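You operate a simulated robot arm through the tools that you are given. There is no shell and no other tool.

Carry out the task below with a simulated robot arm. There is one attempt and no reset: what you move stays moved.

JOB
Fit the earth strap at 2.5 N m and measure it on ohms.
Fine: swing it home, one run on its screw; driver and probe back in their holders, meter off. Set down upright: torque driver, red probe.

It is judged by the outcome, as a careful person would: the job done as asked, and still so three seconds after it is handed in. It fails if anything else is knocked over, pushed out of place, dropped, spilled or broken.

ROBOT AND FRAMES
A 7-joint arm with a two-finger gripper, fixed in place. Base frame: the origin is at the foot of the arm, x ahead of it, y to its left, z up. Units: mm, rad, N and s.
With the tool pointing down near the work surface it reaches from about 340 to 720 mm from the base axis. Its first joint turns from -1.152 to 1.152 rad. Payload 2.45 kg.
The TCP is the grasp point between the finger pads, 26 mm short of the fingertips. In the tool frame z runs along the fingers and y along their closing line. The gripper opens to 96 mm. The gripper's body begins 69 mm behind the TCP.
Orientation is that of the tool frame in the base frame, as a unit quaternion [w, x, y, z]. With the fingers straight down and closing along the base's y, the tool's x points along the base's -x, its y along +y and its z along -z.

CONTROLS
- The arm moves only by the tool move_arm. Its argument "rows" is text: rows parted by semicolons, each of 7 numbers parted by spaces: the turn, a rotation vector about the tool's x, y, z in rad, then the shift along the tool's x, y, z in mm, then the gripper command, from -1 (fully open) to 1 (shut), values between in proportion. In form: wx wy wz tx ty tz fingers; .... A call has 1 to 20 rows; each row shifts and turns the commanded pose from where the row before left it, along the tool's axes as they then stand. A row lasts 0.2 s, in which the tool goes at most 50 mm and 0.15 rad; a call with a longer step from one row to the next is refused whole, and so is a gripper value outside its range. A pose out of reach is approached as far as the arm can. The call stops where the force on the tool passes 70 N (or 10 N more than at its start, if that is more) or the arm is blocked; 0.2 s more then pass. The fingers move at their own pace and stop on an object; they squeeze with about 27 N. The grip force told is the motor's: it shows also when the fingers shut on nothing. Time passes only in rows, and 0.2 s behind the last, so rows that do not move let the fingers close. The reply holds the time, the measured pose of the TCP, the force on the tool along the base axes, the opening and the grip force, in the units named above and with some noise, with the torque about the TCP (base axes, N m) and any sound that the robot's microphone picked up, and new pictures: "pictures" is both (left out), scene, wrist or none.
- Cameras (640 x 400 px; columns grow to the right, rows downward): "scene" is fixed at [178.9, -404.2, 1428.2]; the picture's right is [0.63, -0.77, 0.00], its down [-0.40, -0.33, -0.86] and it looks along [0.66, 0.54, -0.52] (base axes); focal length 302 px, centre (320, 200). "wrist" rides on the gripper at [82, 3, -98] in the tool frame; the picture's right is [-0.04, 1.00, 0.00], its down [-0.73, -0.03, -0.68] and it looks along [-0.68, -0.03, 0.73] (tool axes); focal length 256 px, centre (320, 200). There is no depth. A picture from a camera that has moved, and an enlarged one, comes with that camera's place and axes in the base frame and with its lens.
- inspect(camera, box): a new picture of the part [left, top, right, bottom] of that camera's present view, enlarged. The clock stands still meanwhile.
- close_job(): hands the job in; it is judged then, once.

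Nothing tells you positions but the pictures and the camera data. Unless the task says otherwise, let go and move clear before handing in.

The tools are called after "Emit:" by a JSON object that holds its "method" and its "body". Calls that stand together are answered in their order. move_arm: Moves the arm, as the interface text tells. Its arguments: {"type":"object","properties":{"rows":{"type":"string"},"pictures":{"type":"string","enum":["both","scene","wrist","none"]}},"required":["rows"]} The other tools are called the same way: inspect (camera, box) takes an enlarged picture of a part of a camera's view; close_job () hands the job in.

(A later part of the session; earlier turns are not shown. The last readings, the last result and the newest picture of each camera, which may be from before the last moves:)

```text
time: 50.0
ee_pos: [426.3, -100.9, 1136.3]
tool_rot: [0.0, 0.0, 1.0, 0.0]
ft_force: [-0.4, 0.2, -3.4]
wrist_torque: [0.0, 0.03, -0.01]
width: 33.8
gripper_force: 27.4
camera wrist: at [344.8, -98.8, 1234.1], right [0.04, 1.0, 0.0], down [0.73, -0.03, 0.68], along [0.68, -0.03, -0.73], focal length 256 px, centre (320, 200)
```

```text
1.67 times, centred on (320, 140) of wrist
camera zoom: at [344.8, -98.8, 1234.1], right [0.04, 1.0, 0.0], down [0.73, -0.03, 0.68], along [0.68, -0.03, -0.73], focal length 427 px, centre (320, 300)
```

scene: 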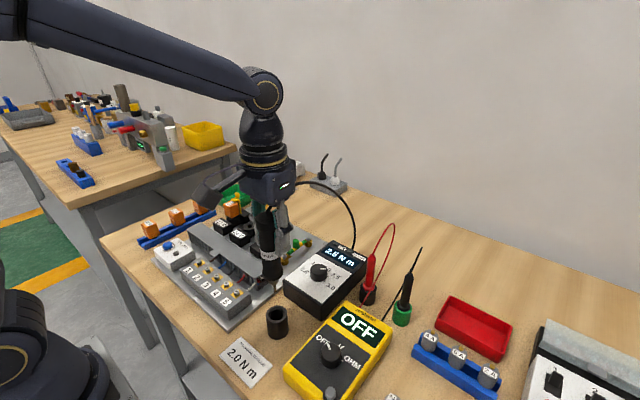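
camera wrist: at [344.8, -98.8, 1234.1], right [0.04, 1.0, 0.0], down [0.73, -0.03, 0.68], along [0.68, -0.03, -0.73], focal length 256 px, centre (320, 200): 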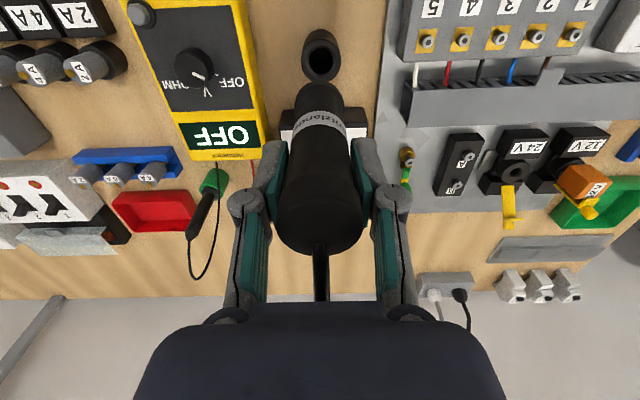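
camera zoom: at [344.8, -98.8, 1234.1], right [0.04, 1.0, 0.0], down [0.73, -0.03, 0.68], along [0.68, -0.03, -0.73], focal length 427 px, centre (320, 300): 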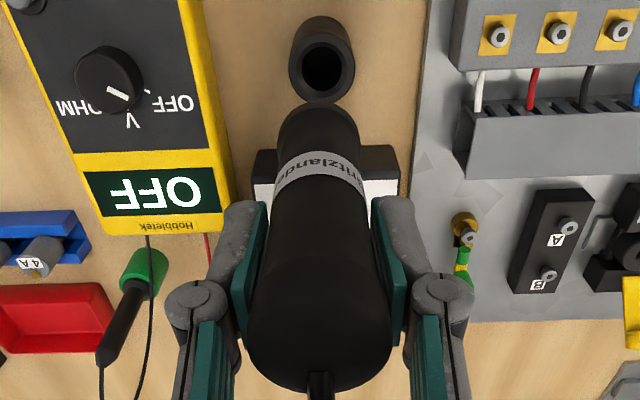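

The driver is out with its bit showing and the holder is standing. I'm zooming on the bit to get its tip offset from the TCP.

Emit:
{"method": "inspect", "body": {"camera": "scene", "box": [250, 240, 300, 300]}}

Emit:
{"method": "inspect", "body": {"camera": "scene", "box": [250, 290, 310, 345]}}

```text
6.67 times, centred on (275, 270) of scene
camera zoom: at [178.9, -404.2, 1428.2], right [0.63, -0.77, 0.0], down [-0.4, -0.33, -0.86], along [0.66, 0.54, -0.52], focal length 2011 px, centre (620, -267)
```

zoom: 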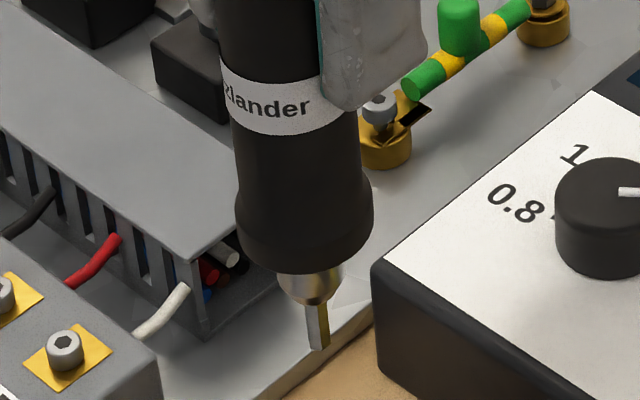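

```text
7.27 times, centred on (280, 318) of scene
camera zoom: at [178.9, -404.2, 1428.2], right [0.63, -0.77, 0.0], down [-0.4, -0.33, -0.86], along [0.66, 0.54, -0.52], focal length 2194 px, centre (611, -654)
```

zoom: 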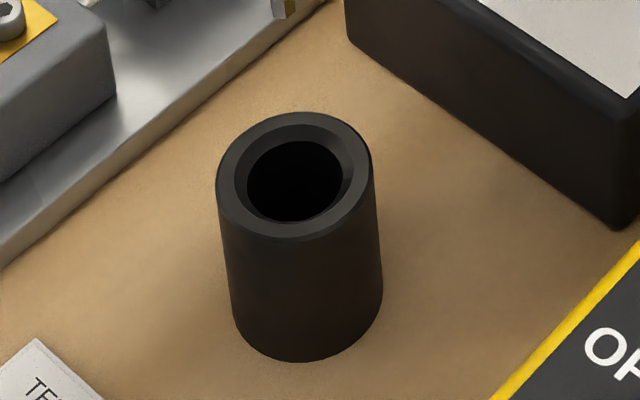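

Bit tip is about 139.5 mm below the TCP. I'm carrying the driver at this height to above the strap's screw (≈ 556, 19).

Emit:
{"method": "move_arm", "body": {"rows": "0 0 0 -22 20 0 1;0 0 0 -22 20 0 1;0 0 0 -22 20 0 1;0 0 0 -22 20 0 1;0 0 0 -22 20 0 1;0 0 0 -20 20 0 1;0 0 0 0 0 0 1;0 0 0 0 0 15 1;0 0 0 0 0 15 1;0 0 0 0 0 0 1", "pictures": "both"}}

Emit:
{"method": "inspect", "body": {"camera": "scene", "box": [260, 200, 330, 280]}}

Emit:
{"method": "inspect", "body": {"camera": "wrist", "box": [260, 20, 380, 140]}}

```text
time: 52.2
ee_pos: [554.8, 19.3, 1106.9]
tool_rot: [0.0, 0.0, 1.0, -0.001]
ft_force: [0.6, 0.6, -3.6]
wrist_torque: [0.0, 0.0, -0.03]
width: 33.8
gripper_force: 27.3
camera wrist: at [474.1, 22.0, 1205.2], right [0.04, 1.0, 0.0], down [0.73, -0.03, 0.68], along [0.68, -0.03, -0.73], focal length 256 px, centre (320, 200)
```

scene: 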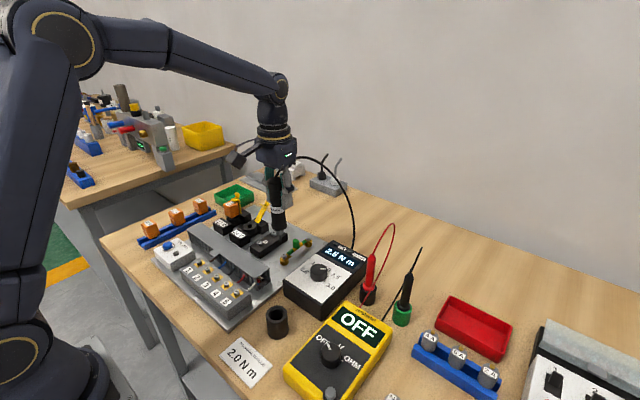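
wrist: 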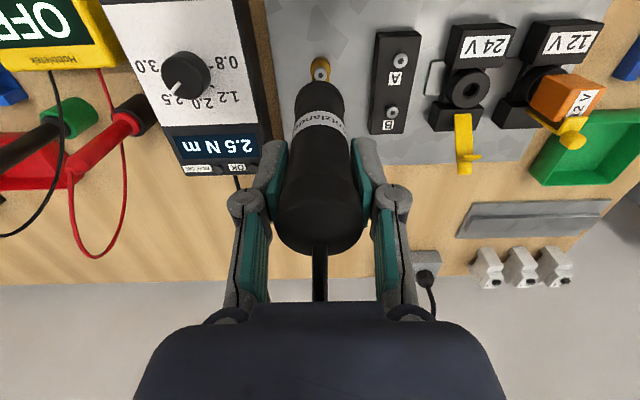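

```text
5.00 times, centred on (295, 240) of scene
camera zoom: at [179.0, -404.1, 1428.2], right [0.63, -0.77, 0.0], down [-0.4, -0.33, -0.86], along [0.66, 0.54, -0.52], focal length 1508 px, centre (445, 0)
```

zoom: 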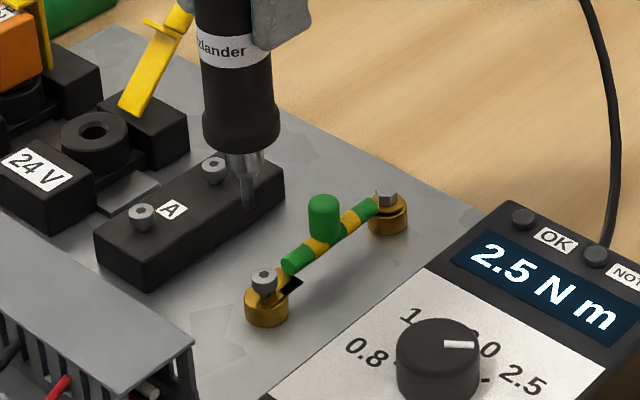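

```text
3.33 times, centred on (320, 80) of wrist
camera zoom: at [474.1, 22.0, 1205.2], right [0.04, 1.0, 0.0], down [0.73, -0.03, 0.68], along [0.68, -0.03, -0.73], focal length 853 px, centre (320, 600)
```

zoom: 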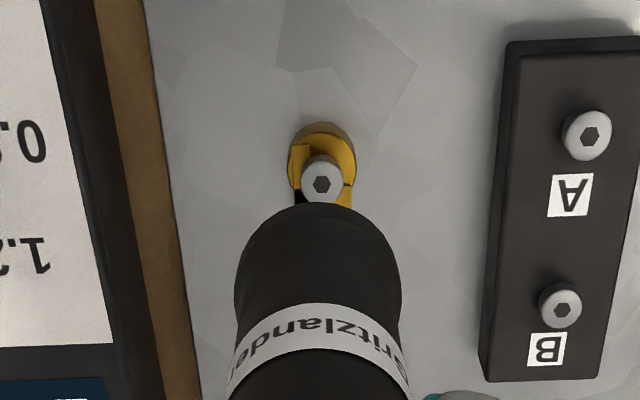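

The driver sits about 5–7 mm off the TCP along the pads, and the bit shows ~8 mm short of the screw in x. I'm shifting (+8, +0.8) and lowering partway, then checking the bit against the screw.

Emit:
{"method": "move_arm", "body": {"rows": "0 0 0 -4 0.4 0 1;0 0 0 -4 0.4 0 1;0 0 0 0 0 10 1;0 0 0 0 0 10 1;0 0 0 0 0 0 1", "pictures": "wrist"}}

Emit:
{"method": "inspect", "body": {"camera": "scene", "box": [270, 215, 320, 275]}}

Emit:
{"method": "inspect", "body": {"camera": "wrist", "box": [270, 20, 370, 120]}}

```text
time: 53.4
ee_pos: [562.8, 18.7, 1086.7]
tool_rot: [0.0, 0.0, 1.0, 0.001]
ft_force: [0.0, 0.1, -3.9]
wrist_torque: [-0.03, -0.02, 0.02]
width: 34.1
gripper_force: 27.3
camera wrist: at [482.2, 22.4, 1184.5], right [0.04, 1.0, 0.0], down [0.73, -0.03, 0.68], along [0.68, -0.03, -0.73], focal length 256 px, centre (320, 200)
```

wrist: 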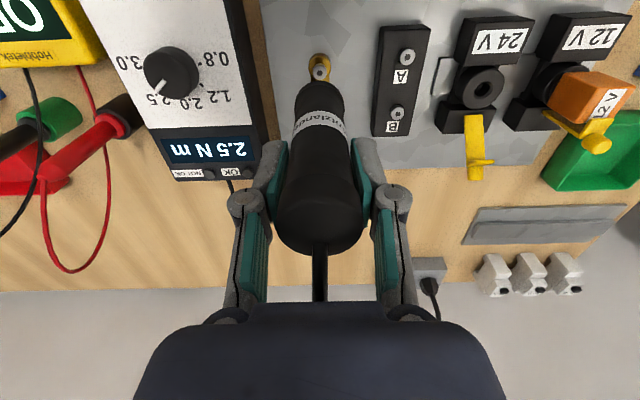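

```text
6.67 times, centred on (295, 245) of scene
camera zoom: at [179.0, -404.1, 1428.2], right [0.63, -0.77, 0.0], down [-0.4, -0.33, -0.86], along [0.66, 0.54, -0.52], focal length 2011 px, centre (487, -100)
```

zoom: 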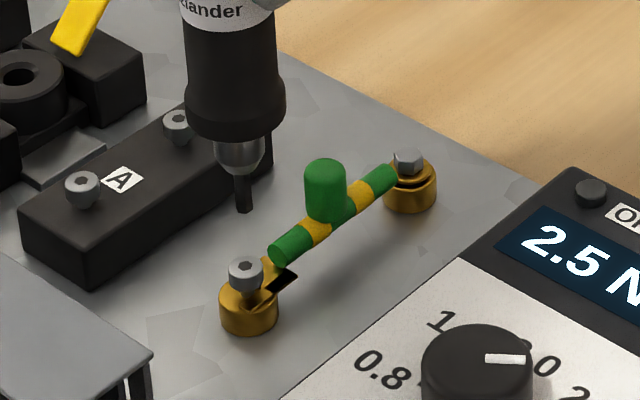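

```text
4.00 times, centred on (320, 70) of wrist
camera zoom: at [482.2, 22.4, 1184.5], right [0.04, 1.0, 0.0], down [0.73, -0.03, 0.68], along [0.68, -0.03, -0.73], focal length 1024 px, centre (320, 720)
```

zoom: 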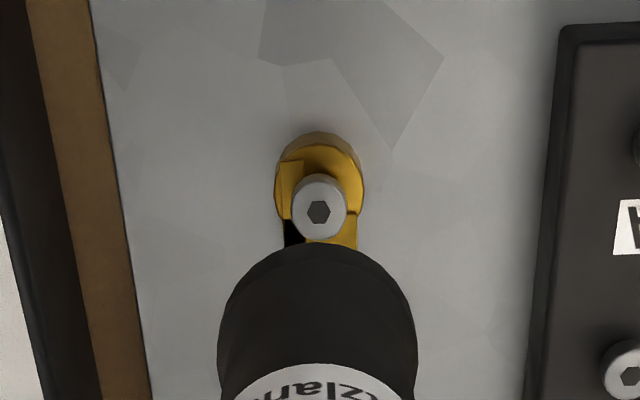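

Bit and screw are now within about 1 mm of each other. I'm lowering to just above the head for a last check.

Emit:
{"method": "move_arm", "body": {"rows": "0 0 0 0.7 0.2 10 1;0 0 0 0 0 10 1;0 0 0 0 0 0 1", "pictures": "none"}}

Emit:
{"method": "inspect", "body": {"camera": "scene", "box": [275, 230, 315, 275]}}

Emit:
{"method": "inspect", "body": {"camera": "wrist", "box": [270, 20, 370, 120]}}

```text
time: 54.2
ee_pos: [563.5, 20.2, 1065.5]
tool_rot: [0.0, 0.0, 1.0, 0.0]
ft_force: [-0.1, 0.5, -3.0]
wrist_torque: [0.0, -0.05, 0.0]
width: 33.8
gripper_force: 27.0
```

```text
8.89 times, centred on (295, 252) of scene
camera zoom: at [179.0, -404.2, 1428.2], right [0.63, -0.77, 0.0], down [-0.4, -0.33, -0.86], along [0.66, 0.54, -0.52], focal length 2681 px, centre (542, -267)
```

zoom: 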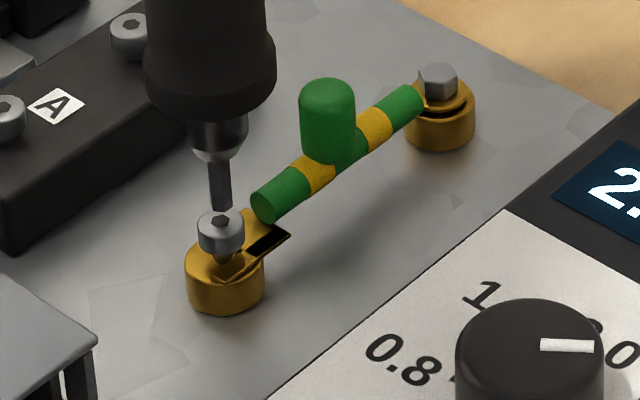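

```text
4.00 times, centred on (320, 70) of wrist
camera zoom: at [481.4, 22.5, 1163.7], right [0.04, 1.0, 0.0], down [0.73, -0.03, 0.68], along [0.68, -0.03, -0.73], focal length 1024 px, centre (320, 720)
```

zoom: 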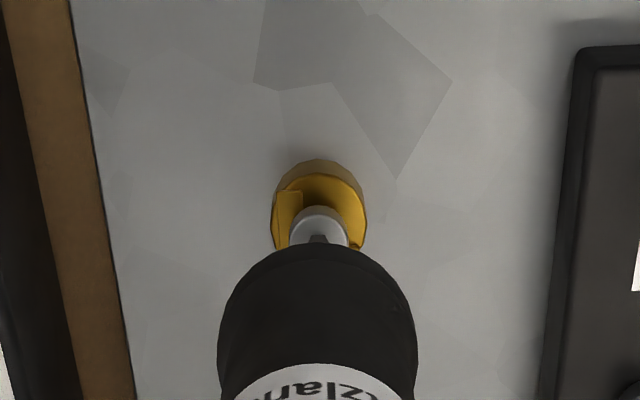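

The bit is right over the hex recess, about 3–4 mm above it. I'm lowering gently onto it.

Emit:
{"method": "move_arm", "body": {"rows": "0 0 0 0.3 0 1.5 1;0 0 0 0 0 1.5 1;0 0 0 0 0 1 1;0 0 0 0 0 0 1", "pictures": "none"}}

Emit:
{"method": "inspect", "body": {"camera": "scene", "box": [275, 230, 315, 275]}}

```text
time: 55.2
ee_pos: [561.4, 18.4, 1062.5]
tool_rot: [0.0, -0.001, 1.0, 0.0]
ft_force: [0.2, 0.0, -2.5]
wrist_torque: [0.04, 0.01, 0.03]
width: 33.9
gripper_force: 27.0
```

```text
8.89 times, centred on (295, 252) of scene
camera zoom: at [179.0, -404.2, 1428.2], right [0.63, -0.77, 0.0], down [-0.4, -0.33, -0.86], along [0.66, 0.54, -0.52], focal length 2681 px, centre (542, -267)
```

zoom: 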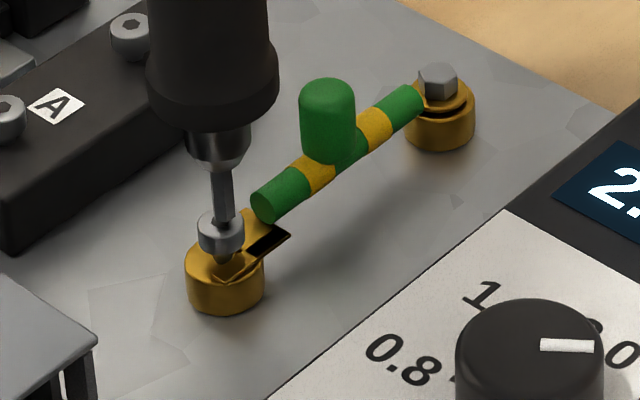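

Emit:
{"method": "move_arm", "body": {"rows": "0 0 0 0.3 0 1 1;0 0 0 0 0 1 1;0 0 0 0 0 1 1;0 0 0 0 0 0 1", "pictures": "none"}}

Emit:
{"method": "inspect", "body": {"camera": "scene", "box": [275, 230, 315, 275]}}

```text
time: 56.2
ee_pos: [562.5, 19.7, 1059.6]
tool_rot: [0.0, 0.0, 1.0, 0.001]
ft_force: [0.0, 0.8, -1.0]
wrist_torque: [0.03, 0.06, -0.01]
width: 33.8
gripper_force: 26.9
```

```text
8.89 times, centred on (295, 252) of scene
camera zoom: at [178.9, -404.1, 1428.2], right [0.63, -0.77, 0.0], down [-0.4, -0.33, -0.86], along [0.66, 0.54, -0.52], focal length 2681 px, centre (542, -267)
```

zoom: 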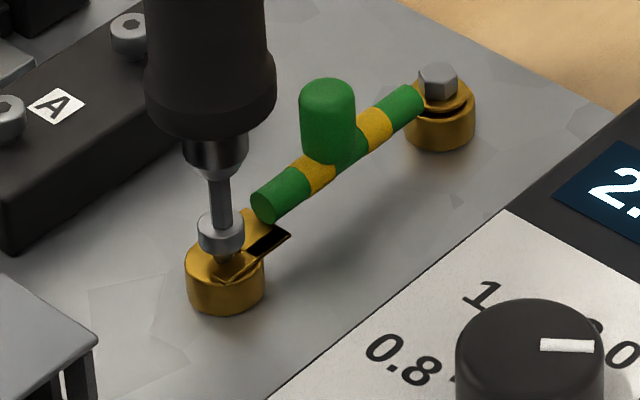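

Weight on the tool is easing, so the bit is making contact. I'm pressing a little more.

Emit:
{"method": "move_arm", "body": {"rows": "0 0 0 0 0 1 1;0 0 0 0 0 1 1;0 0 0 0 0 0 1", "pictures": "none"}}

Emit:
{"method": "inspect", "body": {"camera": "scene", "box": [275, 220, 385, 285]}}

```text
time: 57.0
ee_pos: [562.1, 20.1, 1058.2]
tool_rot: [0.001, 0.001, 1.0, 0.0]
ft_force: [-1.2, 1.3, 10.1]
wrist_torque: [0.07, 0.32, 0.02]
width: 33.9
gripper_force: 27.6
```

```text
5.82 times, centred on (330, 252) of scene
camera zoom: at [178.7, -404.1, 1428.2], right [0.63, -0.77, 0.0], down [-0.4, -0.33, -0.86], along [0.66, 0.54, -0.52], focal length 1755 px, centre (262, -106)
```

zoom: 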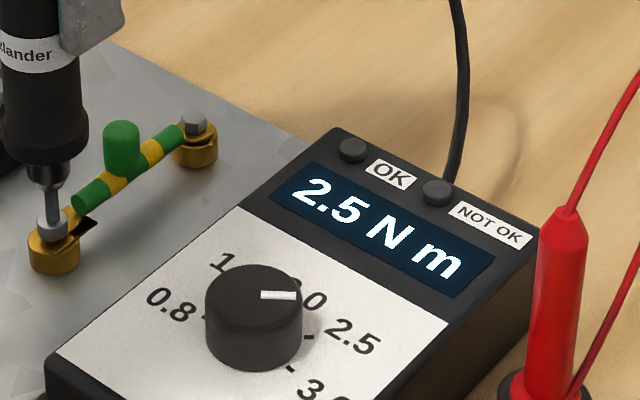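

No start yet at ~13 N. I'm pressing slightly harder.

Emit:
{"method": "move_arm", "body": {"rows": "0 0 0 0 0 0.8 1;0 0 0 0 0 0.8 1;0 0 0 0 0 0 1", "pictures": "none"}}

Emit:
{"method": "inspect", "body": {"camera": "scene", "box": [275, 220, 385, 285]}}

```text
time: 57.8
ee_pos: [562.4, 18.9, 1055.8]
tool_rot: [0.001, 0.0, 1.0, 0.001]
ft_force: [-1.2, 0.6, 7.5]
wrist_torque: [0.02, 0.15, 0.0]
width: 33.7
gripper_force: 27.0
```

```text
5.82 times, centred on (330, 252) of scene
camera zoom: at [178.7, -404.1, 1428.2], right [0.63, -0.77, 0.0], down [-0.4, -0.33, -0.86], along [0.66, 0.54, -0.52], focal length 1755 px, centre (262, -106)
```

zoom: 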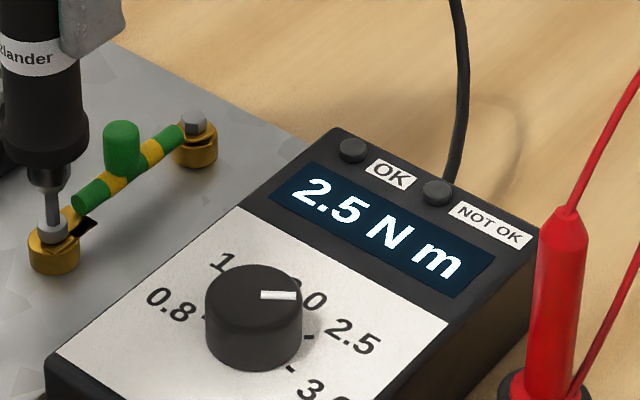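

The screw head has gone down and the push force dropped, so the driver is running the screw in. I'll keep following it down with steady pressure so it stays a single run.

Emit:
{"method": "move_arm", "body": {"rows": "0 0 0 0 0 0.8 1;0 0 0 0 0 0.8 1;0 0 0 0 0 0.5 1", "pictures": "none"}}

Emit:
{"method": "inspect", "body": {"camera": "scene", "box": [275, 220, 385, 285]}}

```text
time: 58.6
ee_pos: [562.5, 19.5, 1056.6]
tool_rot: [0.003, 0.001, 1.0, 0.0]
ft_force: [-3.4, -0.2, 32.0]
wrist_torque: [0.1, 0.71, -0.02]
width: 33.8
gripper_force: 27.3
```

```text
5.82 times, centred on (330, 252) of scene
camera zoom: at [178.2, -404.2, 1428.3], right [0.63, -0.77, 0.0], down [-0.4, -0.33, -0.86], along [0.66, 0.54, -0.52], focal length 1755 px, centre (262, -106)
```

zoom: 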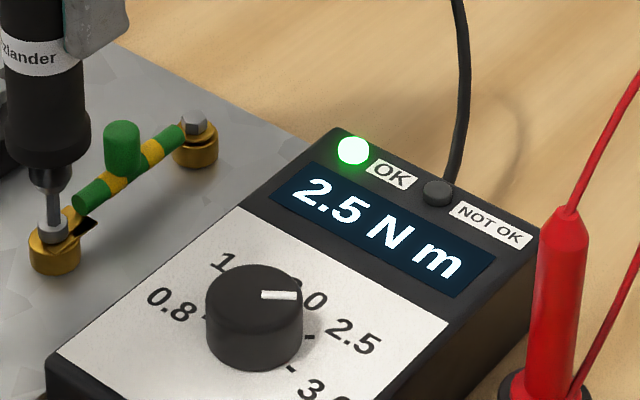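

The OK lamp is green at 2.5 N m. I'm lifting straight off the screw at once so no second run can start.

Emit:
{"method": "move_arm", "body": {"rows": "0 0 0 0 0 -10 1;0 0 0 0 0 -20 1;0 0 0 0 0 -25 1;0 0 0 0 0 -25 1;0 0 0 0 0 0 1", "pictures": "wrist"}}

Emit:
{"method": "inspect", "body": {"camera": "scene", "box": [245, 200, 355, 285]}}

```text
time: 59.8
ee_pos: [561.5, 19.3, 1133.4]
tool_rot: [0.0, 0.0, 1.0, 0.0]
ft_force: [-0.3, -0.6, -3.8]
wrist_torque: [-0.02, -0.01, -0.02]
width: 34.0
gripper_force: 26.9
camera wrist: at [480.7, 22.7, 1231.7], right [0.04, 1.0, 0.0], down [0.73, -0.03, 0.68], along [0.68, -0.03, -0.73], focal length 256 px, centre (320, 200)
```

wrist: 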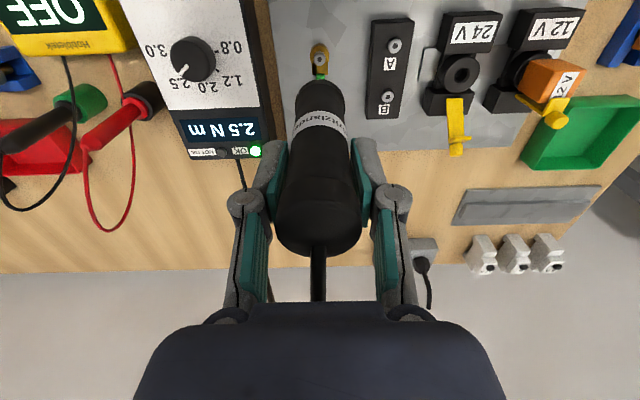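

```text
4.71 times, centred on (300, 242) of scene
camera zoom: at [179.0, -404.2, 1428.2], right [0.63, -0.77, 0.0], down [-0.4, -0.33, -0.86], along [0.66, 0.54, -0.52], focal length 1419 px, centre (414, 0)
```

zoom: 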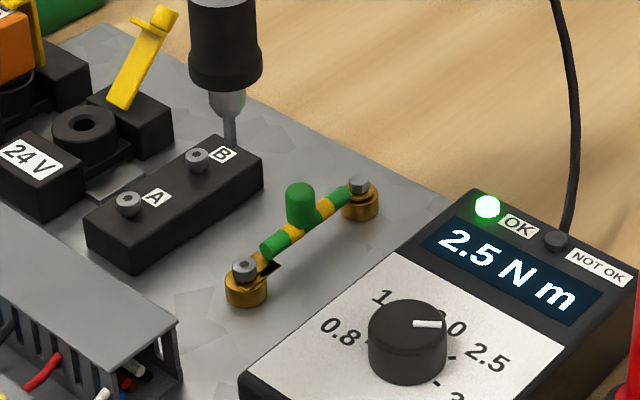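

The screw is seated and OK is lit. Now I'll carry the driver back along the same path to above its holder.

Emit:
{"method": "move_arm", "body": {"rows": "0 0 0 23 -20 0 1;0 0 0 23 -20 0 1;0 0 0 23 -20 0 1;0 0 0 23 -20 0 1;0 0 0 23 -20 0 1;0 0 0 21.7 -21 0 1;0 0 0 0 0 0 1;0 0 0 0 0 0 1", "pictures": "both"}}

Emit:
{"method": "inspect", "body": {"camera": "scene", "box": [240, 240, 310, 345]}}

Emit:
{"method": "inspect", "body": {"camera": "wrist", "box": [250, 10, 390, 130]}}

```text
time: 61.6
ee_pos: [426.3, -101.6, 1133.4]
tool_rot: [0.001, 0.001, 1.0, -0.001]
ft_force: [-0.4, 0.2, -4.4]
wrist_torque: [-0.01, -0.01, -0.04]
width: 33.5
gripper_force: 26.8
camera wrist: at [344.2, -97.7, 1232.6], right [0.04, 1.0, 0.0], down [0.73, -0.03, 0.68], along [0.68, -0.03, -0.73], focal length 256 px, centre (320, 200)
```

scene: 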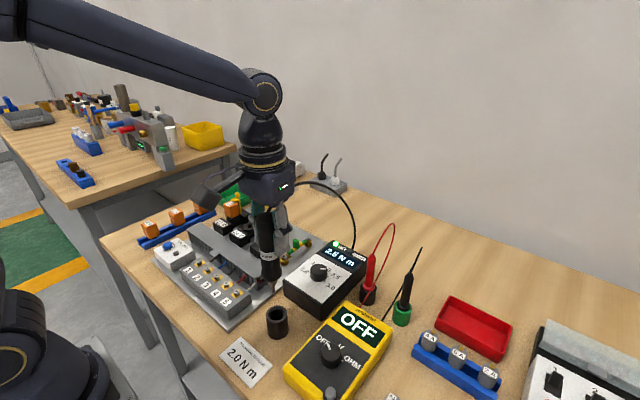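
wrist: 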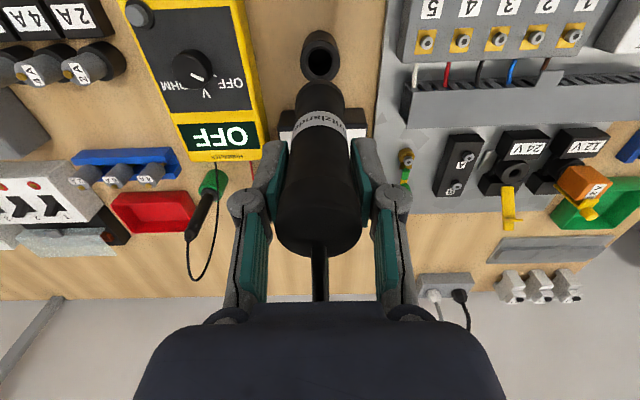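

```text
3.81 times, centred on (275, 292) of scene
camera zoom: at [178.9, -404.2, 1428.2], right [0.63, -0.77, 0.0], down [-0.4, -0.33, -0.86], along [0.66, 0.54, -0.52], focal length 1149 px, centre (491, -152)
```

zoom: 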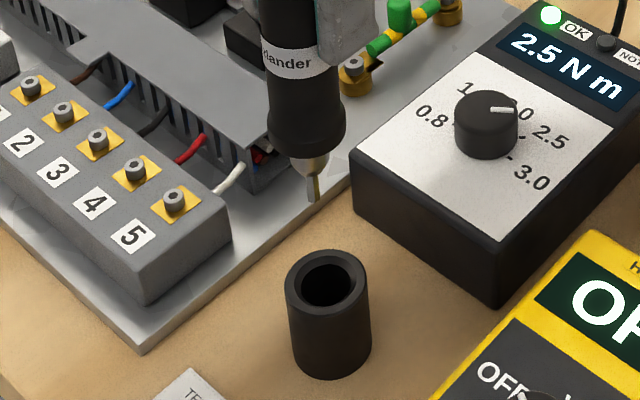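

```text
3.33 times, centred on (320, 70) of wrist
camera zoom: at [344.2, -97.7, 1232.6], right [0.04, 1.0, 0.0], down [0.73, -0.03, 0.68], along [0.68, -0.03, -0.73], focal length 853 px, centre (320, 633)
```

zoom: 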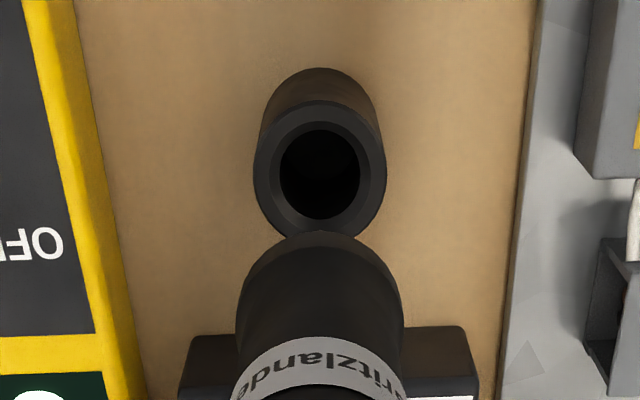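

The driver is aligned over its holder (≈ 419.6, -101.7). I'm lowering it, slowing down near the rim.

Emit:
{"method": "move_arm", "body": {"rows": "0 0 0 0 0 25 1;0 0 0 0 0 25 1;0 0 0 0 0 20 1;0 0 0 0 0 8 1;0 0 0 0 0 6 1;0 0 0 0 0 5 1;0 0 0 0 0 4 1;0 0 0 0 0 0 1", "pictures": "wrist"}}

Emit:
{"method": "inspect", "body": {"camera": "scene", "box": [230, 220, 330, 350]}}

```text
time: 63.4
ee_pos: [425.4, -100.6, 1040.1]
tool_rot: [0.0, 0.001, 1.0, 0.001]
ft_force: [1.1, 0.2, -2.9]
wrist_torque: [0.0, -0.03, -0.03]
width: 33.8
gripper_force: 26.9
camera wrist: at [345.1, -97.7, 1138.1], right [0.04, 1.0, 0.0], down [0.73, -0.03, 0.68], along [0.68, -0.03, -0.73], focal length 256 px, centre (320, 200)
```

wrist: 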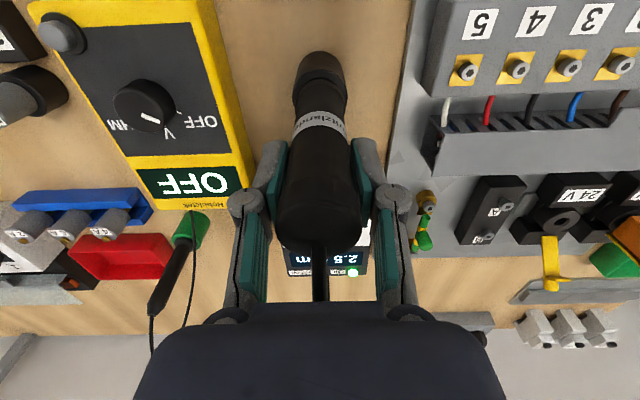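

```text
3.08 times, centred on (280, 285) of scene
camera zoom: at [178.9, -404.2, 1428.2], right [0.63, -0.77, 0.0], down [-0.4, -0.33, -0.86], along [0.66, 0.54, -0.52], focal length 928 px, centre (443, -62)
```

zoom: 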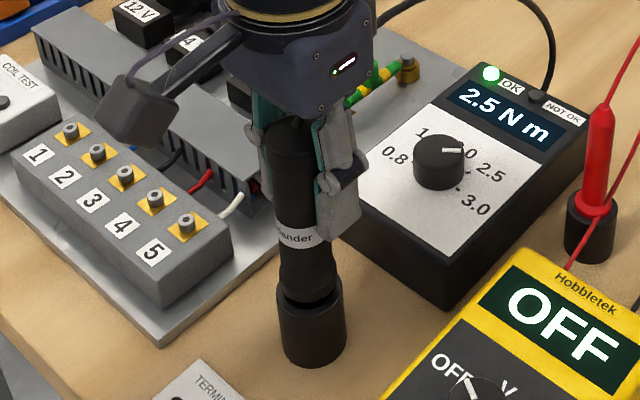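

The nose is entering the holder. I'm lowering the last few millimetres until it bears.

Emit:
{"method": "move_arm", "body": {"rows": "0 0 0 0 0 3 1;0 0 0 0 0 2.5 1;0 0 0 0 0 1.5 1;0 0 0 0 0 0 1", "pictures": "none"}}

Emit:
{"method": "inspect", "body": {"camera": "scene", "box": [240, 240, 310, 345]}}

```text
time: 64.4
ee_pos: [426.0, -101.7, 1034.0]
tool_rot: [0.0, 0.0, 1.0, 0.0]
ft_force: [0.5, 0.0, -3.1]
wrist_torque: [-0.02, 0.0, 0.0]
width: 33.8
gripper_force: 27.3
```

```text
3.81 times, centred on (275, 292) of scene
camera zoom: at [178.9, -404.2, 1428.2], right [0.63, -0.77, 0.0], down [-0.4, -0.33, -0.86], along [0.66, 0.54, -0.52], focal length 1149 px, centre (491, -152)
```

zoom: 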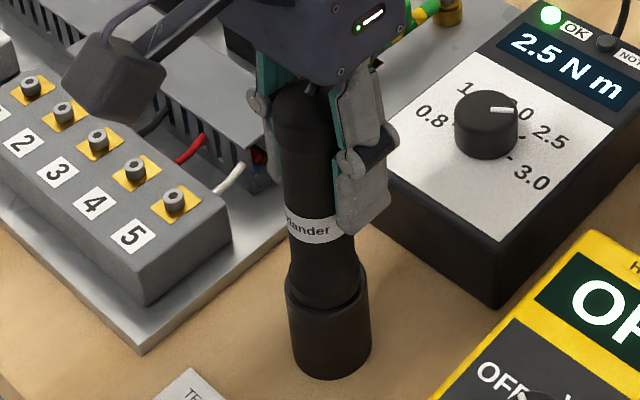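

Emit:
{"method": "move_arm", "body": {"rows": "0 0 0 0 0 1.2 1;0 0 0 0 0 1.2 1;0 0 0 0 0 0 1", "pictures": "none"}}

```text
time: 65.2
ee_pos: [424.5, -101.0, 1030.9]
tool_rot: [0.0, 0.0, 1.0, 0.0]
ft_force: [0.1, 0.3, -3.2]
wrist_torque: [0.01, 0.0, -0.01]
width: 33.5
gripper_force: 27.0
```

Emit:
{"method": "move_arm", "body": {"rows": "0 0 0 0 0 1 1;0 0 0 0 0 1 1;0 0 0 0 0 0 1", "pictures": "none"}}

Emit:
{"method": "inspect", "body": {"camera": "scene", "box": [240, 240, 310, 345]}}

```text
time: 66.0
ee_pos: [424.5, -100.8, 1029.5]
tool_rot: [0.002, 0.0, 1.0, 0.0]
ft_force: [-7.7, 5.6, 37.2]
wrist_torque: [0.21, 0.34, -0.01]
width: 33.9
gripper_force: 27.2
```

```text
3.81 times, centred on (275, 292) of scene
camera zoom: at [178.2, -403.9, 1428.3], right [0.63, -0.77, 0.0], down [-0.4, -0.33, -0.86], along [0.66, 0.54, -0.52], focal length 1149 px, centre (491, -152)
```

zoom: 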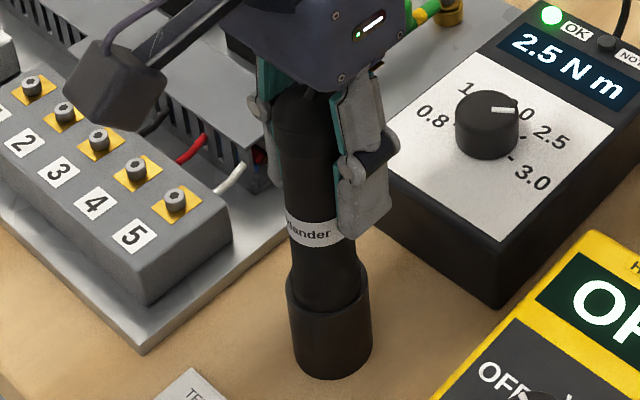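

It's bottomed in the holder. I'm easing 1 mm, opening the fingers evenly, and rising straight up.

Emit:
{"method": "move_arm", "body": {"rows": "0 0 0 0 0 -1 1;0 0 0 0 0 0 0.2;0 0 0 0 0 0 0;0 0 0 0 0 0 -0.6;0 0 0 0 0 0 -1;0 0 0 0 0 0 -1;0 0 0 0 0 0 -1", "pictures": "both"}}

Emit:
{"method": "inspect", "body": {"camera": "scene", "box": [220, 220, 330, 350]}}

```text
time: 67.6
ee_pos: [425.1, -101.0, 1030.7]
tool_rot: [0.0, 0.0, 1.0, 0.0]
ft_force: [0.2, 0.0, 0.6]
wrist_torque: [-0.03, 0.03, 0.01]
width: 95.7
gripper_force: 0.1
camera wrist: at [343.8, -98.6, 1128.5], right [0.04, 1.0, 0.0], down [0.73, -0.03, 0.68], along [0.68, -0.03, -0.73], focal length 256 px, centre (320, 200)
```

scene: 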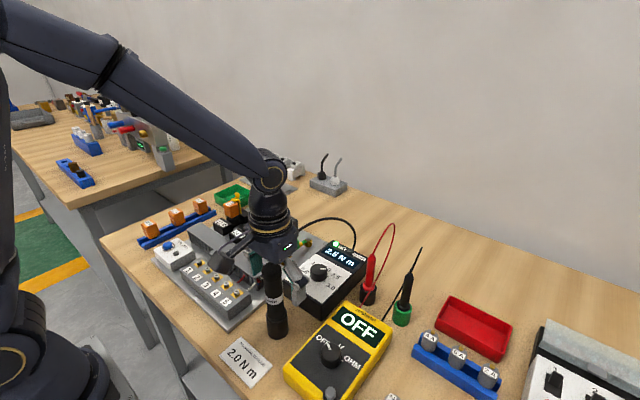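
wrist: 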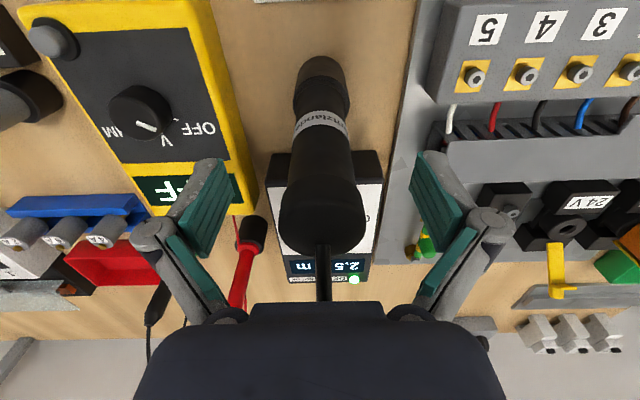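

```text
3.08 times, centred on (275, 285) of scene
camera zoom: at [178.9, -404.2, 1428.2], right [0.63, -0.77, 0.0], down [-0.4, -0.33, -0.86], along [0.66, 0.54, -0.52], focal length 928 px, centre (458, -62)
```

zoom: 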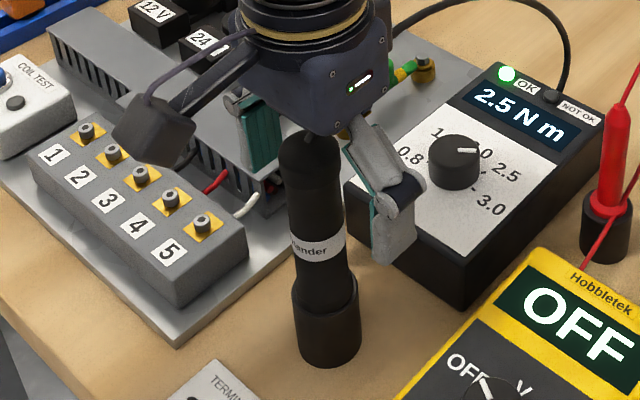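

The driver is standing upright in its holder. I'm rising clear and going to view the meter's knob (≈ 421, -230).

Emit:
{"method": "move_arm", "body": {"rows": "0 0 0 0 0 -30 -1;0 0 0 0 0 -35 -1;0 0 0 0 0 -35 -1;0 0 0 0 0 -35 -1;0 0 0 22 -32 0 -1;0 0 0 22 -32 0 -1;0 0 0 22 -32 0 -1;0 0 0 24 -32 0 -1;0 0 0 0 0 30 -1;0 0 0 0 0 0 -1", "pictures": "both"}}

Emit:
{"method": "inspect", "body": {"camera": "wrist", "box": [240, 60, 400, 260]}}

Emit:
{"method": "inspect", "body": {"camera": "scene", "box": [270, 290, 430, 400]}}

```text
time: 69.8
ee_pos: [332.5, -229.2, 1133.9]
tool_rot: [0.0, 0.001, 1.0, 0.0]
ft_force: [0.4, -0.4, -1.0]
wrist_torque: [0.04, 0.02, 0.03]
width: 96.3
gripper_force: 0.1
camera wrist: at [251.8, -226.8, 1232.8], right [0.04, 1.0, 0.0], down [0.73, -0.03, 0.68], along [0.68, -0.03, -0.73], focal length 256 px, centre (320, 200)
```

scene: 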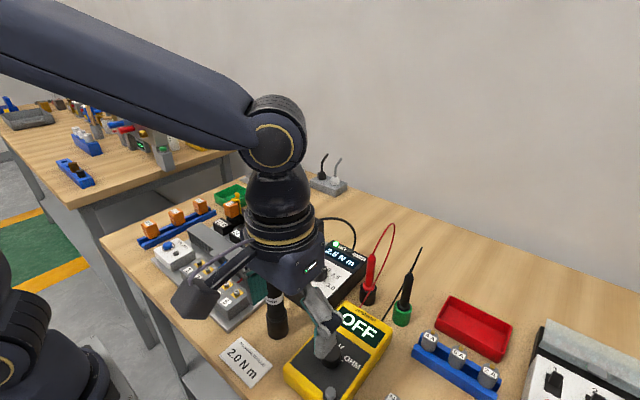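
wrist: 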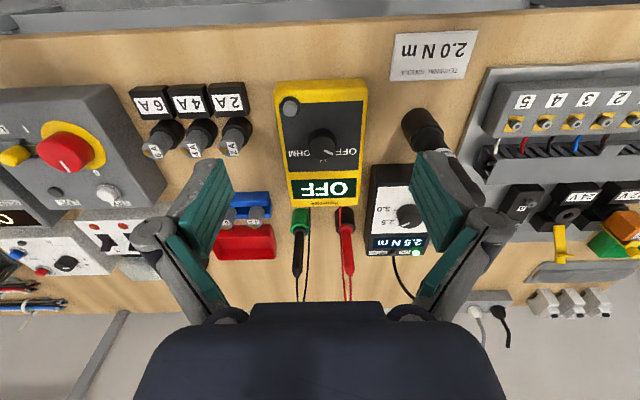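

```text
2.00 times, centred on (320, 160) of wrist
camera zoom: at [251.8, -226.8, 1232.8], right [0.04, 1.0, 0.0], down [0.73, -0.03, 0.68], along [0.68, -0.03, -0.73], focal length 512 px, centre (320, 280)
```

zoom: 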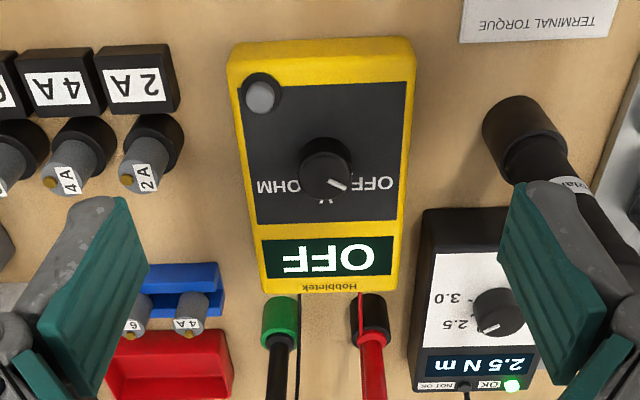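

```text
3.64 times, centred on (350, 345) of scene
camera zoom: at [178.9, -404.2, 1428.2], right [0.63, -0.77, 0.0], down [-0.4, -0.33, -0.86], along [0.66, 0.54, -0.52], focal length 1097 px, centre (211, -327)
```

zoom: 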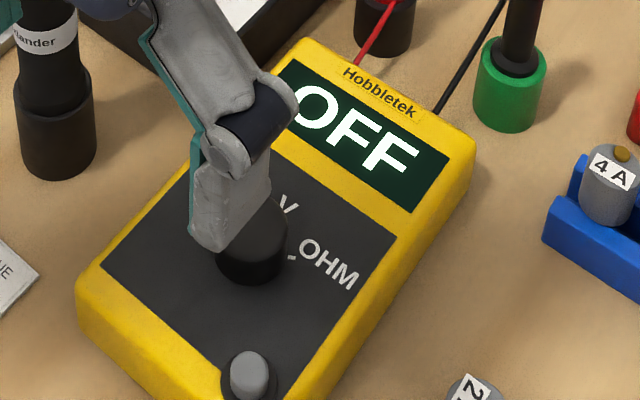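

The meter knob is at ≈ (423, -230), with OFF, V and OHM running clockwise. I'll move over it and yaw the tool to +75°, so the clockwise turn keeps the camera housing away from the driver.

Emit:
{"method": "move_arm", "body": {"rows": "0 0 0 -30 0 25 -0.3;0 0 0 -30 0 25 -0.3;0 0 0 -30 -1 20 -0.3;0 0 -0.145 0 0 0 -0.3;0 0 -0.145 0 0 0 -0.3;0 0 -0.145 0 0 0 -0.3;0 0 -0.145 0 0 0 -0.3;0 0 -0.145 0 0 0 -0.3;0 0 -0.145 0 0 0 -0.3;0 0 -0.145 0 0 0 -0.3;0 0 -0.145 0 0 0 -0.3;0 0 -0.145 0 0 0 -0.3;0 0 0 0 0 0 -0.3", "pictures": "both"}}

Emit:
{"method": "inspect", "body": {"camera": "wrist", "box": [220, 20, 420, 220]}}

```text
time: 72.6
ee_pos: [426.2, -230.4, 1066.0]
tool_rot: [0.0, -0.607, 0.795, 0.0]
ft_force: [0.6, 0.5, 0.8]
wrist_torque: [0.04, 0.0, -0.01]
width: 62.2
gripper_force: 0.0
camera wrist: at [401.3, -309.2, 1163.3], right [-0.95, 0.3, 0.0], down [0.22, 0.7, 0.68], along [0.2, 0.65, -0.73], focal length 256 px, centre (320, 200)
```

scene: 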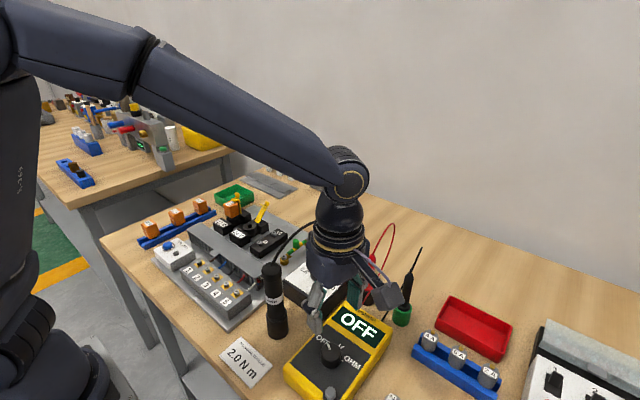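
wrist: 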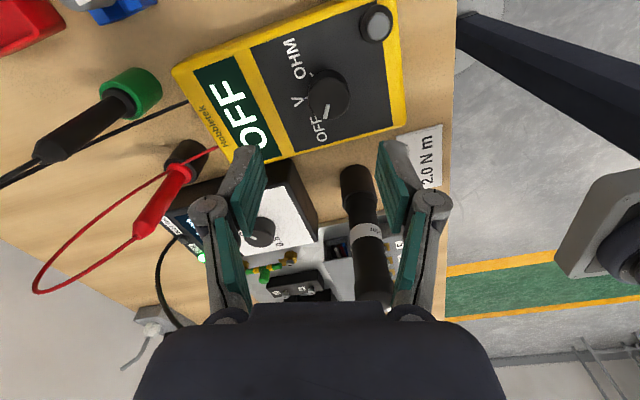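

```text
2.00 times, centred on (320, 120) of wrist
camera zoom: at [401.3, -309.2, 1163.3], right [-0.95, 0.3, 0.0], down [0.22, 0.7, 0.68], along [0.2, 0.65, -0.73], focal length 512 px, centre (320, 360)
```

zoom: 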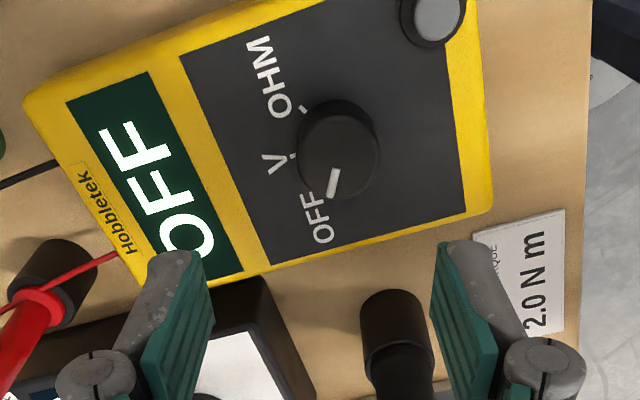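

ψ=+75° is reachable. The knob lies about 7.5 mm nearer the base than my TCP, and the pointer is at ≈ +60° (OFF), so OHM should be ~120° clockwise. I'm recentring and lowering.

Emit:
{"method": "move_arm", "body": {"rows": "0 0 0 1.2 7.4 15 -0.3;0 0 0 0 0 25 -0.3;0 0 0 0 0 20 -0.3;0 0 0 0 0 0 -0.3", "pictures": "wrist"}}

Emit:
{"method": "inspect", "body": {"camera": "wrist", "box": [240, 60, 400, 220]}}

Emit:
{"method": "inspect", "body": {"camera": "scene", "box": [270, 290, 400, 390]}}

```text
time: 73.6
ee_pos: [418.6, -231.3, 1006.6]
tool_rot: [0.0, -0.607, 0.795, -0.001]
ft_force: [-0.6, -0.6, -0.1]
wrist_torque: [0.01, -0.02, 0.0]
width: 62.2
gripper_force: 0.0
camera wrist: at [393.2, -308.8, 1103.3], right [-0.95, 0.3, 0.0], down [0.22, 0.7, 0.68], along [0.2, 0.65, -0.73], focal length 256 px, centre (320, 200)
```

wrist: 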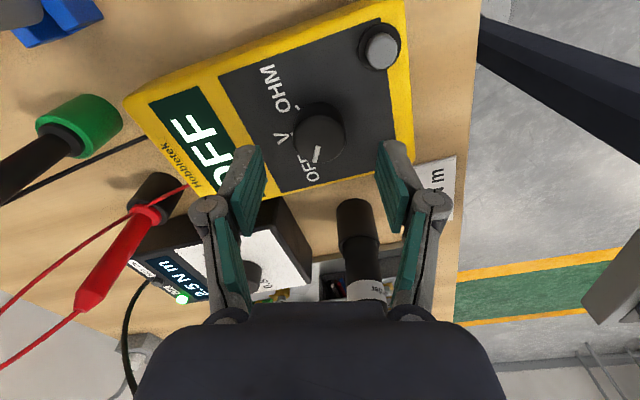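

```text
2.50 times, centred on (320, 140) of wrist
camera zoom: at [393.2, -308.8, 1103.3], right [-0.95, 0.3, 0.0], down [0.22, 0.7, 0.68], along [0.2, 0.65, -0.73], focal length 640 px, centre (320, 350)
```

zoom: 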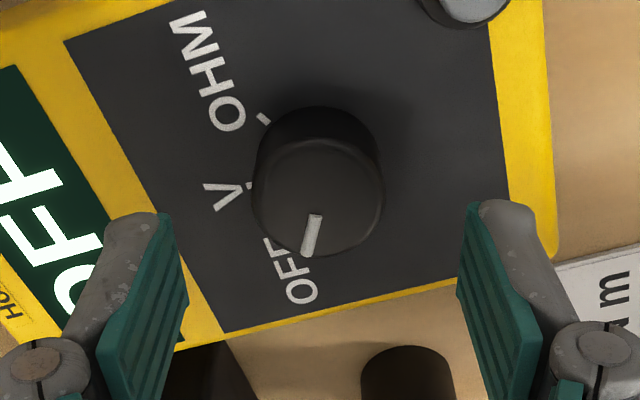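

```text
4.00 times, centred on (335, 340) of scene
camera zoom: at [178.9, -404.2, 1428.2], right [0.63, -0.77, 0.0], down [-0.4, -0.33, -0.86], along [0.66, 0.54, -0.52], focal length 1206 px, centre (260, -360)
```

zoom: 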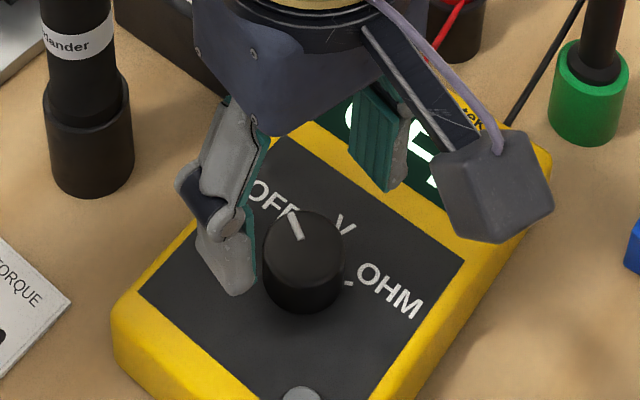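

Knob top ≈ 962, centred within about 1 mm. I'm lowering around it and closing.

Emit:
{"method": "move_arm", "body": {"rows": "0 0 0 1.1 -0.7 12 -0.3;0 0 0 0 0 12 -0.3;0 0 0 0 0 8 -0.3;0 0 0 0 0 0 -0.3;0 0 0 0 0 0 0.2;0 0 0 0 0 0 1;0 0 0 0 0 0 1;0 0 0 0 0 0 1", "pictures": "wrist"}}

```text
time: 75.4
ee_pos: [416.9, -230.3, 971.7]
tool_rot: [-0.001, -0.607, 0.795, 0.0]
ft_force: [-0.5, -0.5, -1.2]
wrist_torque: [-0.07, 0.0, 0.0]
width: 33.3
gripper_force: 44.8
camera wrist: at [393.6, -309.4, 1071.0], right [-0.95, 0.3, 0.0], down [0.22, 0.7, 0.68], along [0.2, 0.65, -0.73], focal length 256 px, centre (320, 200)
```

wrist: 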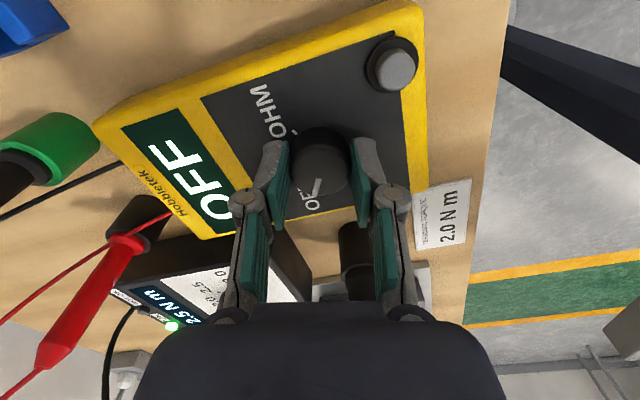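

Good grip with negligible side load. I'm turning clockwise about 60° and reading the display.

Emit:
{"method": "move_arm", "body": {"rows": "0 0 0.131 0 0 0 1;0 0 0.131 0 0 0 1;0 0 0.131 0 0 0 1;0 0 0.131 0 0 0 1;0 0 0.131 0 0 0 1;0 0 0.131 0 0 0 1;0 0 0.131 0 0 0 1;0 0 0.131 0 0 0 1;0 0 0 0 0 0 1", "pictures": "both"}}

```text
time: 77.4
ee_pos: [418.1, -231.0, 974.0]
tool_rot: [-0.001, -0.126, 0.992, 0.001]
ft_force: [-9.2, -3.3, -15.1]
wrist_torque: [-0.05, -0.3, -0.02]
width: 33.0
gripper_force: 45.1
camera wrist: at [338.0, -248.3, 1071.2], right [-0.21, 0.98, 0.0], down [0.72, 0.16, 0.68], along [0.66, 0.14, -0.74], focal length 256 px, centre (320, 200)
```

scene: 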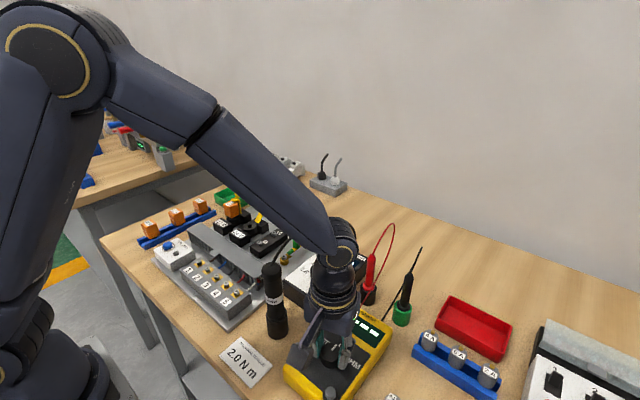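
wrist: 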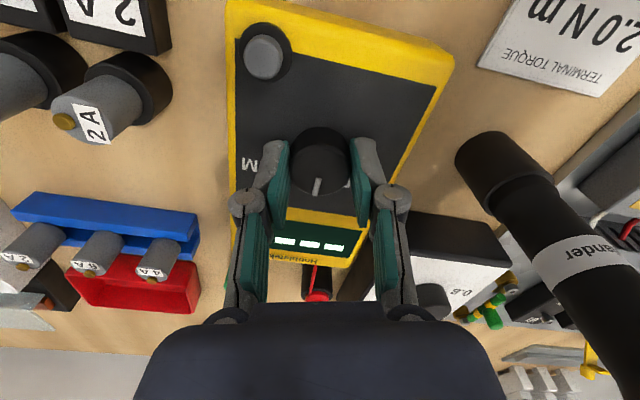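

The display shows "---", which I take as V. I'm continuing another 60° to OHM.

Emit:
{"method": "move_arm", "body": {"rows": "0 0 0.131 0 0 0 1;0 0 0.131 0 0 0 1;0 0 0.131 0 0 0 1;0 0 0.131 0 0 0 1;0 0 0.131 0 0 0 1;0 0 0.131 0 0 0 1;0 0 0.131 0 0 0 1;0 0 0.131 0 0 0 1;0 0 0 0 0 0 1", "pictures": "both"}}

Emit:
{"method": "inspect", "body": {"camera": "wrist", "box": [220, 20, 420, 240]}}

Emit:
{"method": "inspect", "body": {"camera": "scene", "box": [270, 290, 400, 390]}}

```text
time: 79.4
ee_pos: [416.2, -229.5, 974.2]
tool_rot: [-0.002, 0.387, 0.922, 0.0]
ft_force: [-13.8, 5.7, -2.2]
wrist_torque: [0.33, 0.7, 0.37]
width: 33.1
gripper_force: 45.2
camera wrist: at [363.3, -170.0, 1071.4], right [0.74, 0.67, 0.0], down [0.5, -0.54, 0.68], along [0.46, -0.5, -0.74], focal length 256 px, centre (320, 200)
```

scene: 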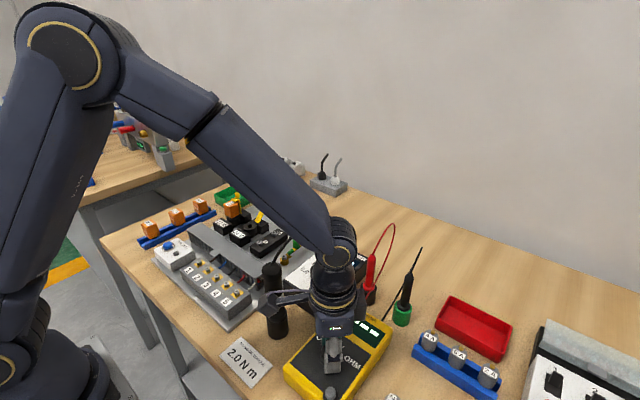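
wrist: 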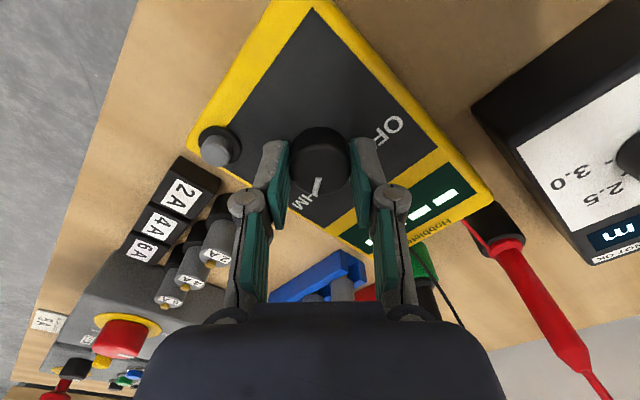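

```text
1.82 times, centred on (320, 130) of wrist
camera zoom: at [363.3, -170.0, 1071.4], right [0.74, 0.67, 0.0], down [0.5, -0.54, 0.68], along [0.46, -0.5, -0.74], focal length 465 px, centre (320, 327)
```

zoom: 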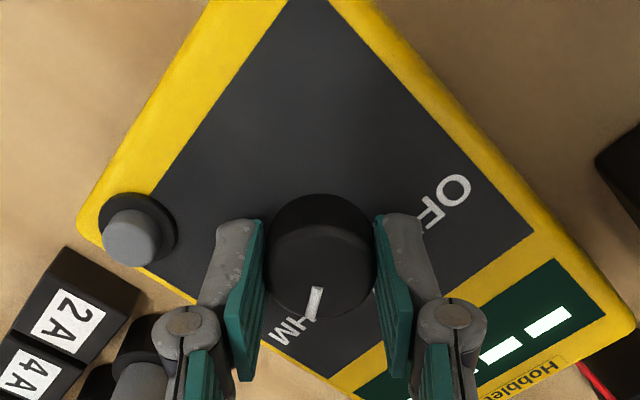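

```text
4.00 times, centred on (335, 340) of scene
camera zoom: at [178.5, -404.0, 1428.3], right [0.63, -0.77, 0.0], down [-0.4, -0.33, -0.86], along [0.66, 0.54, -0.52], focal length 1206 px, centre (260, -360)
```

zoom: 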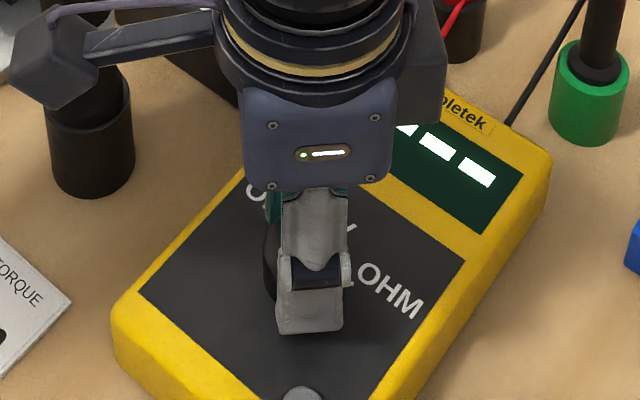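

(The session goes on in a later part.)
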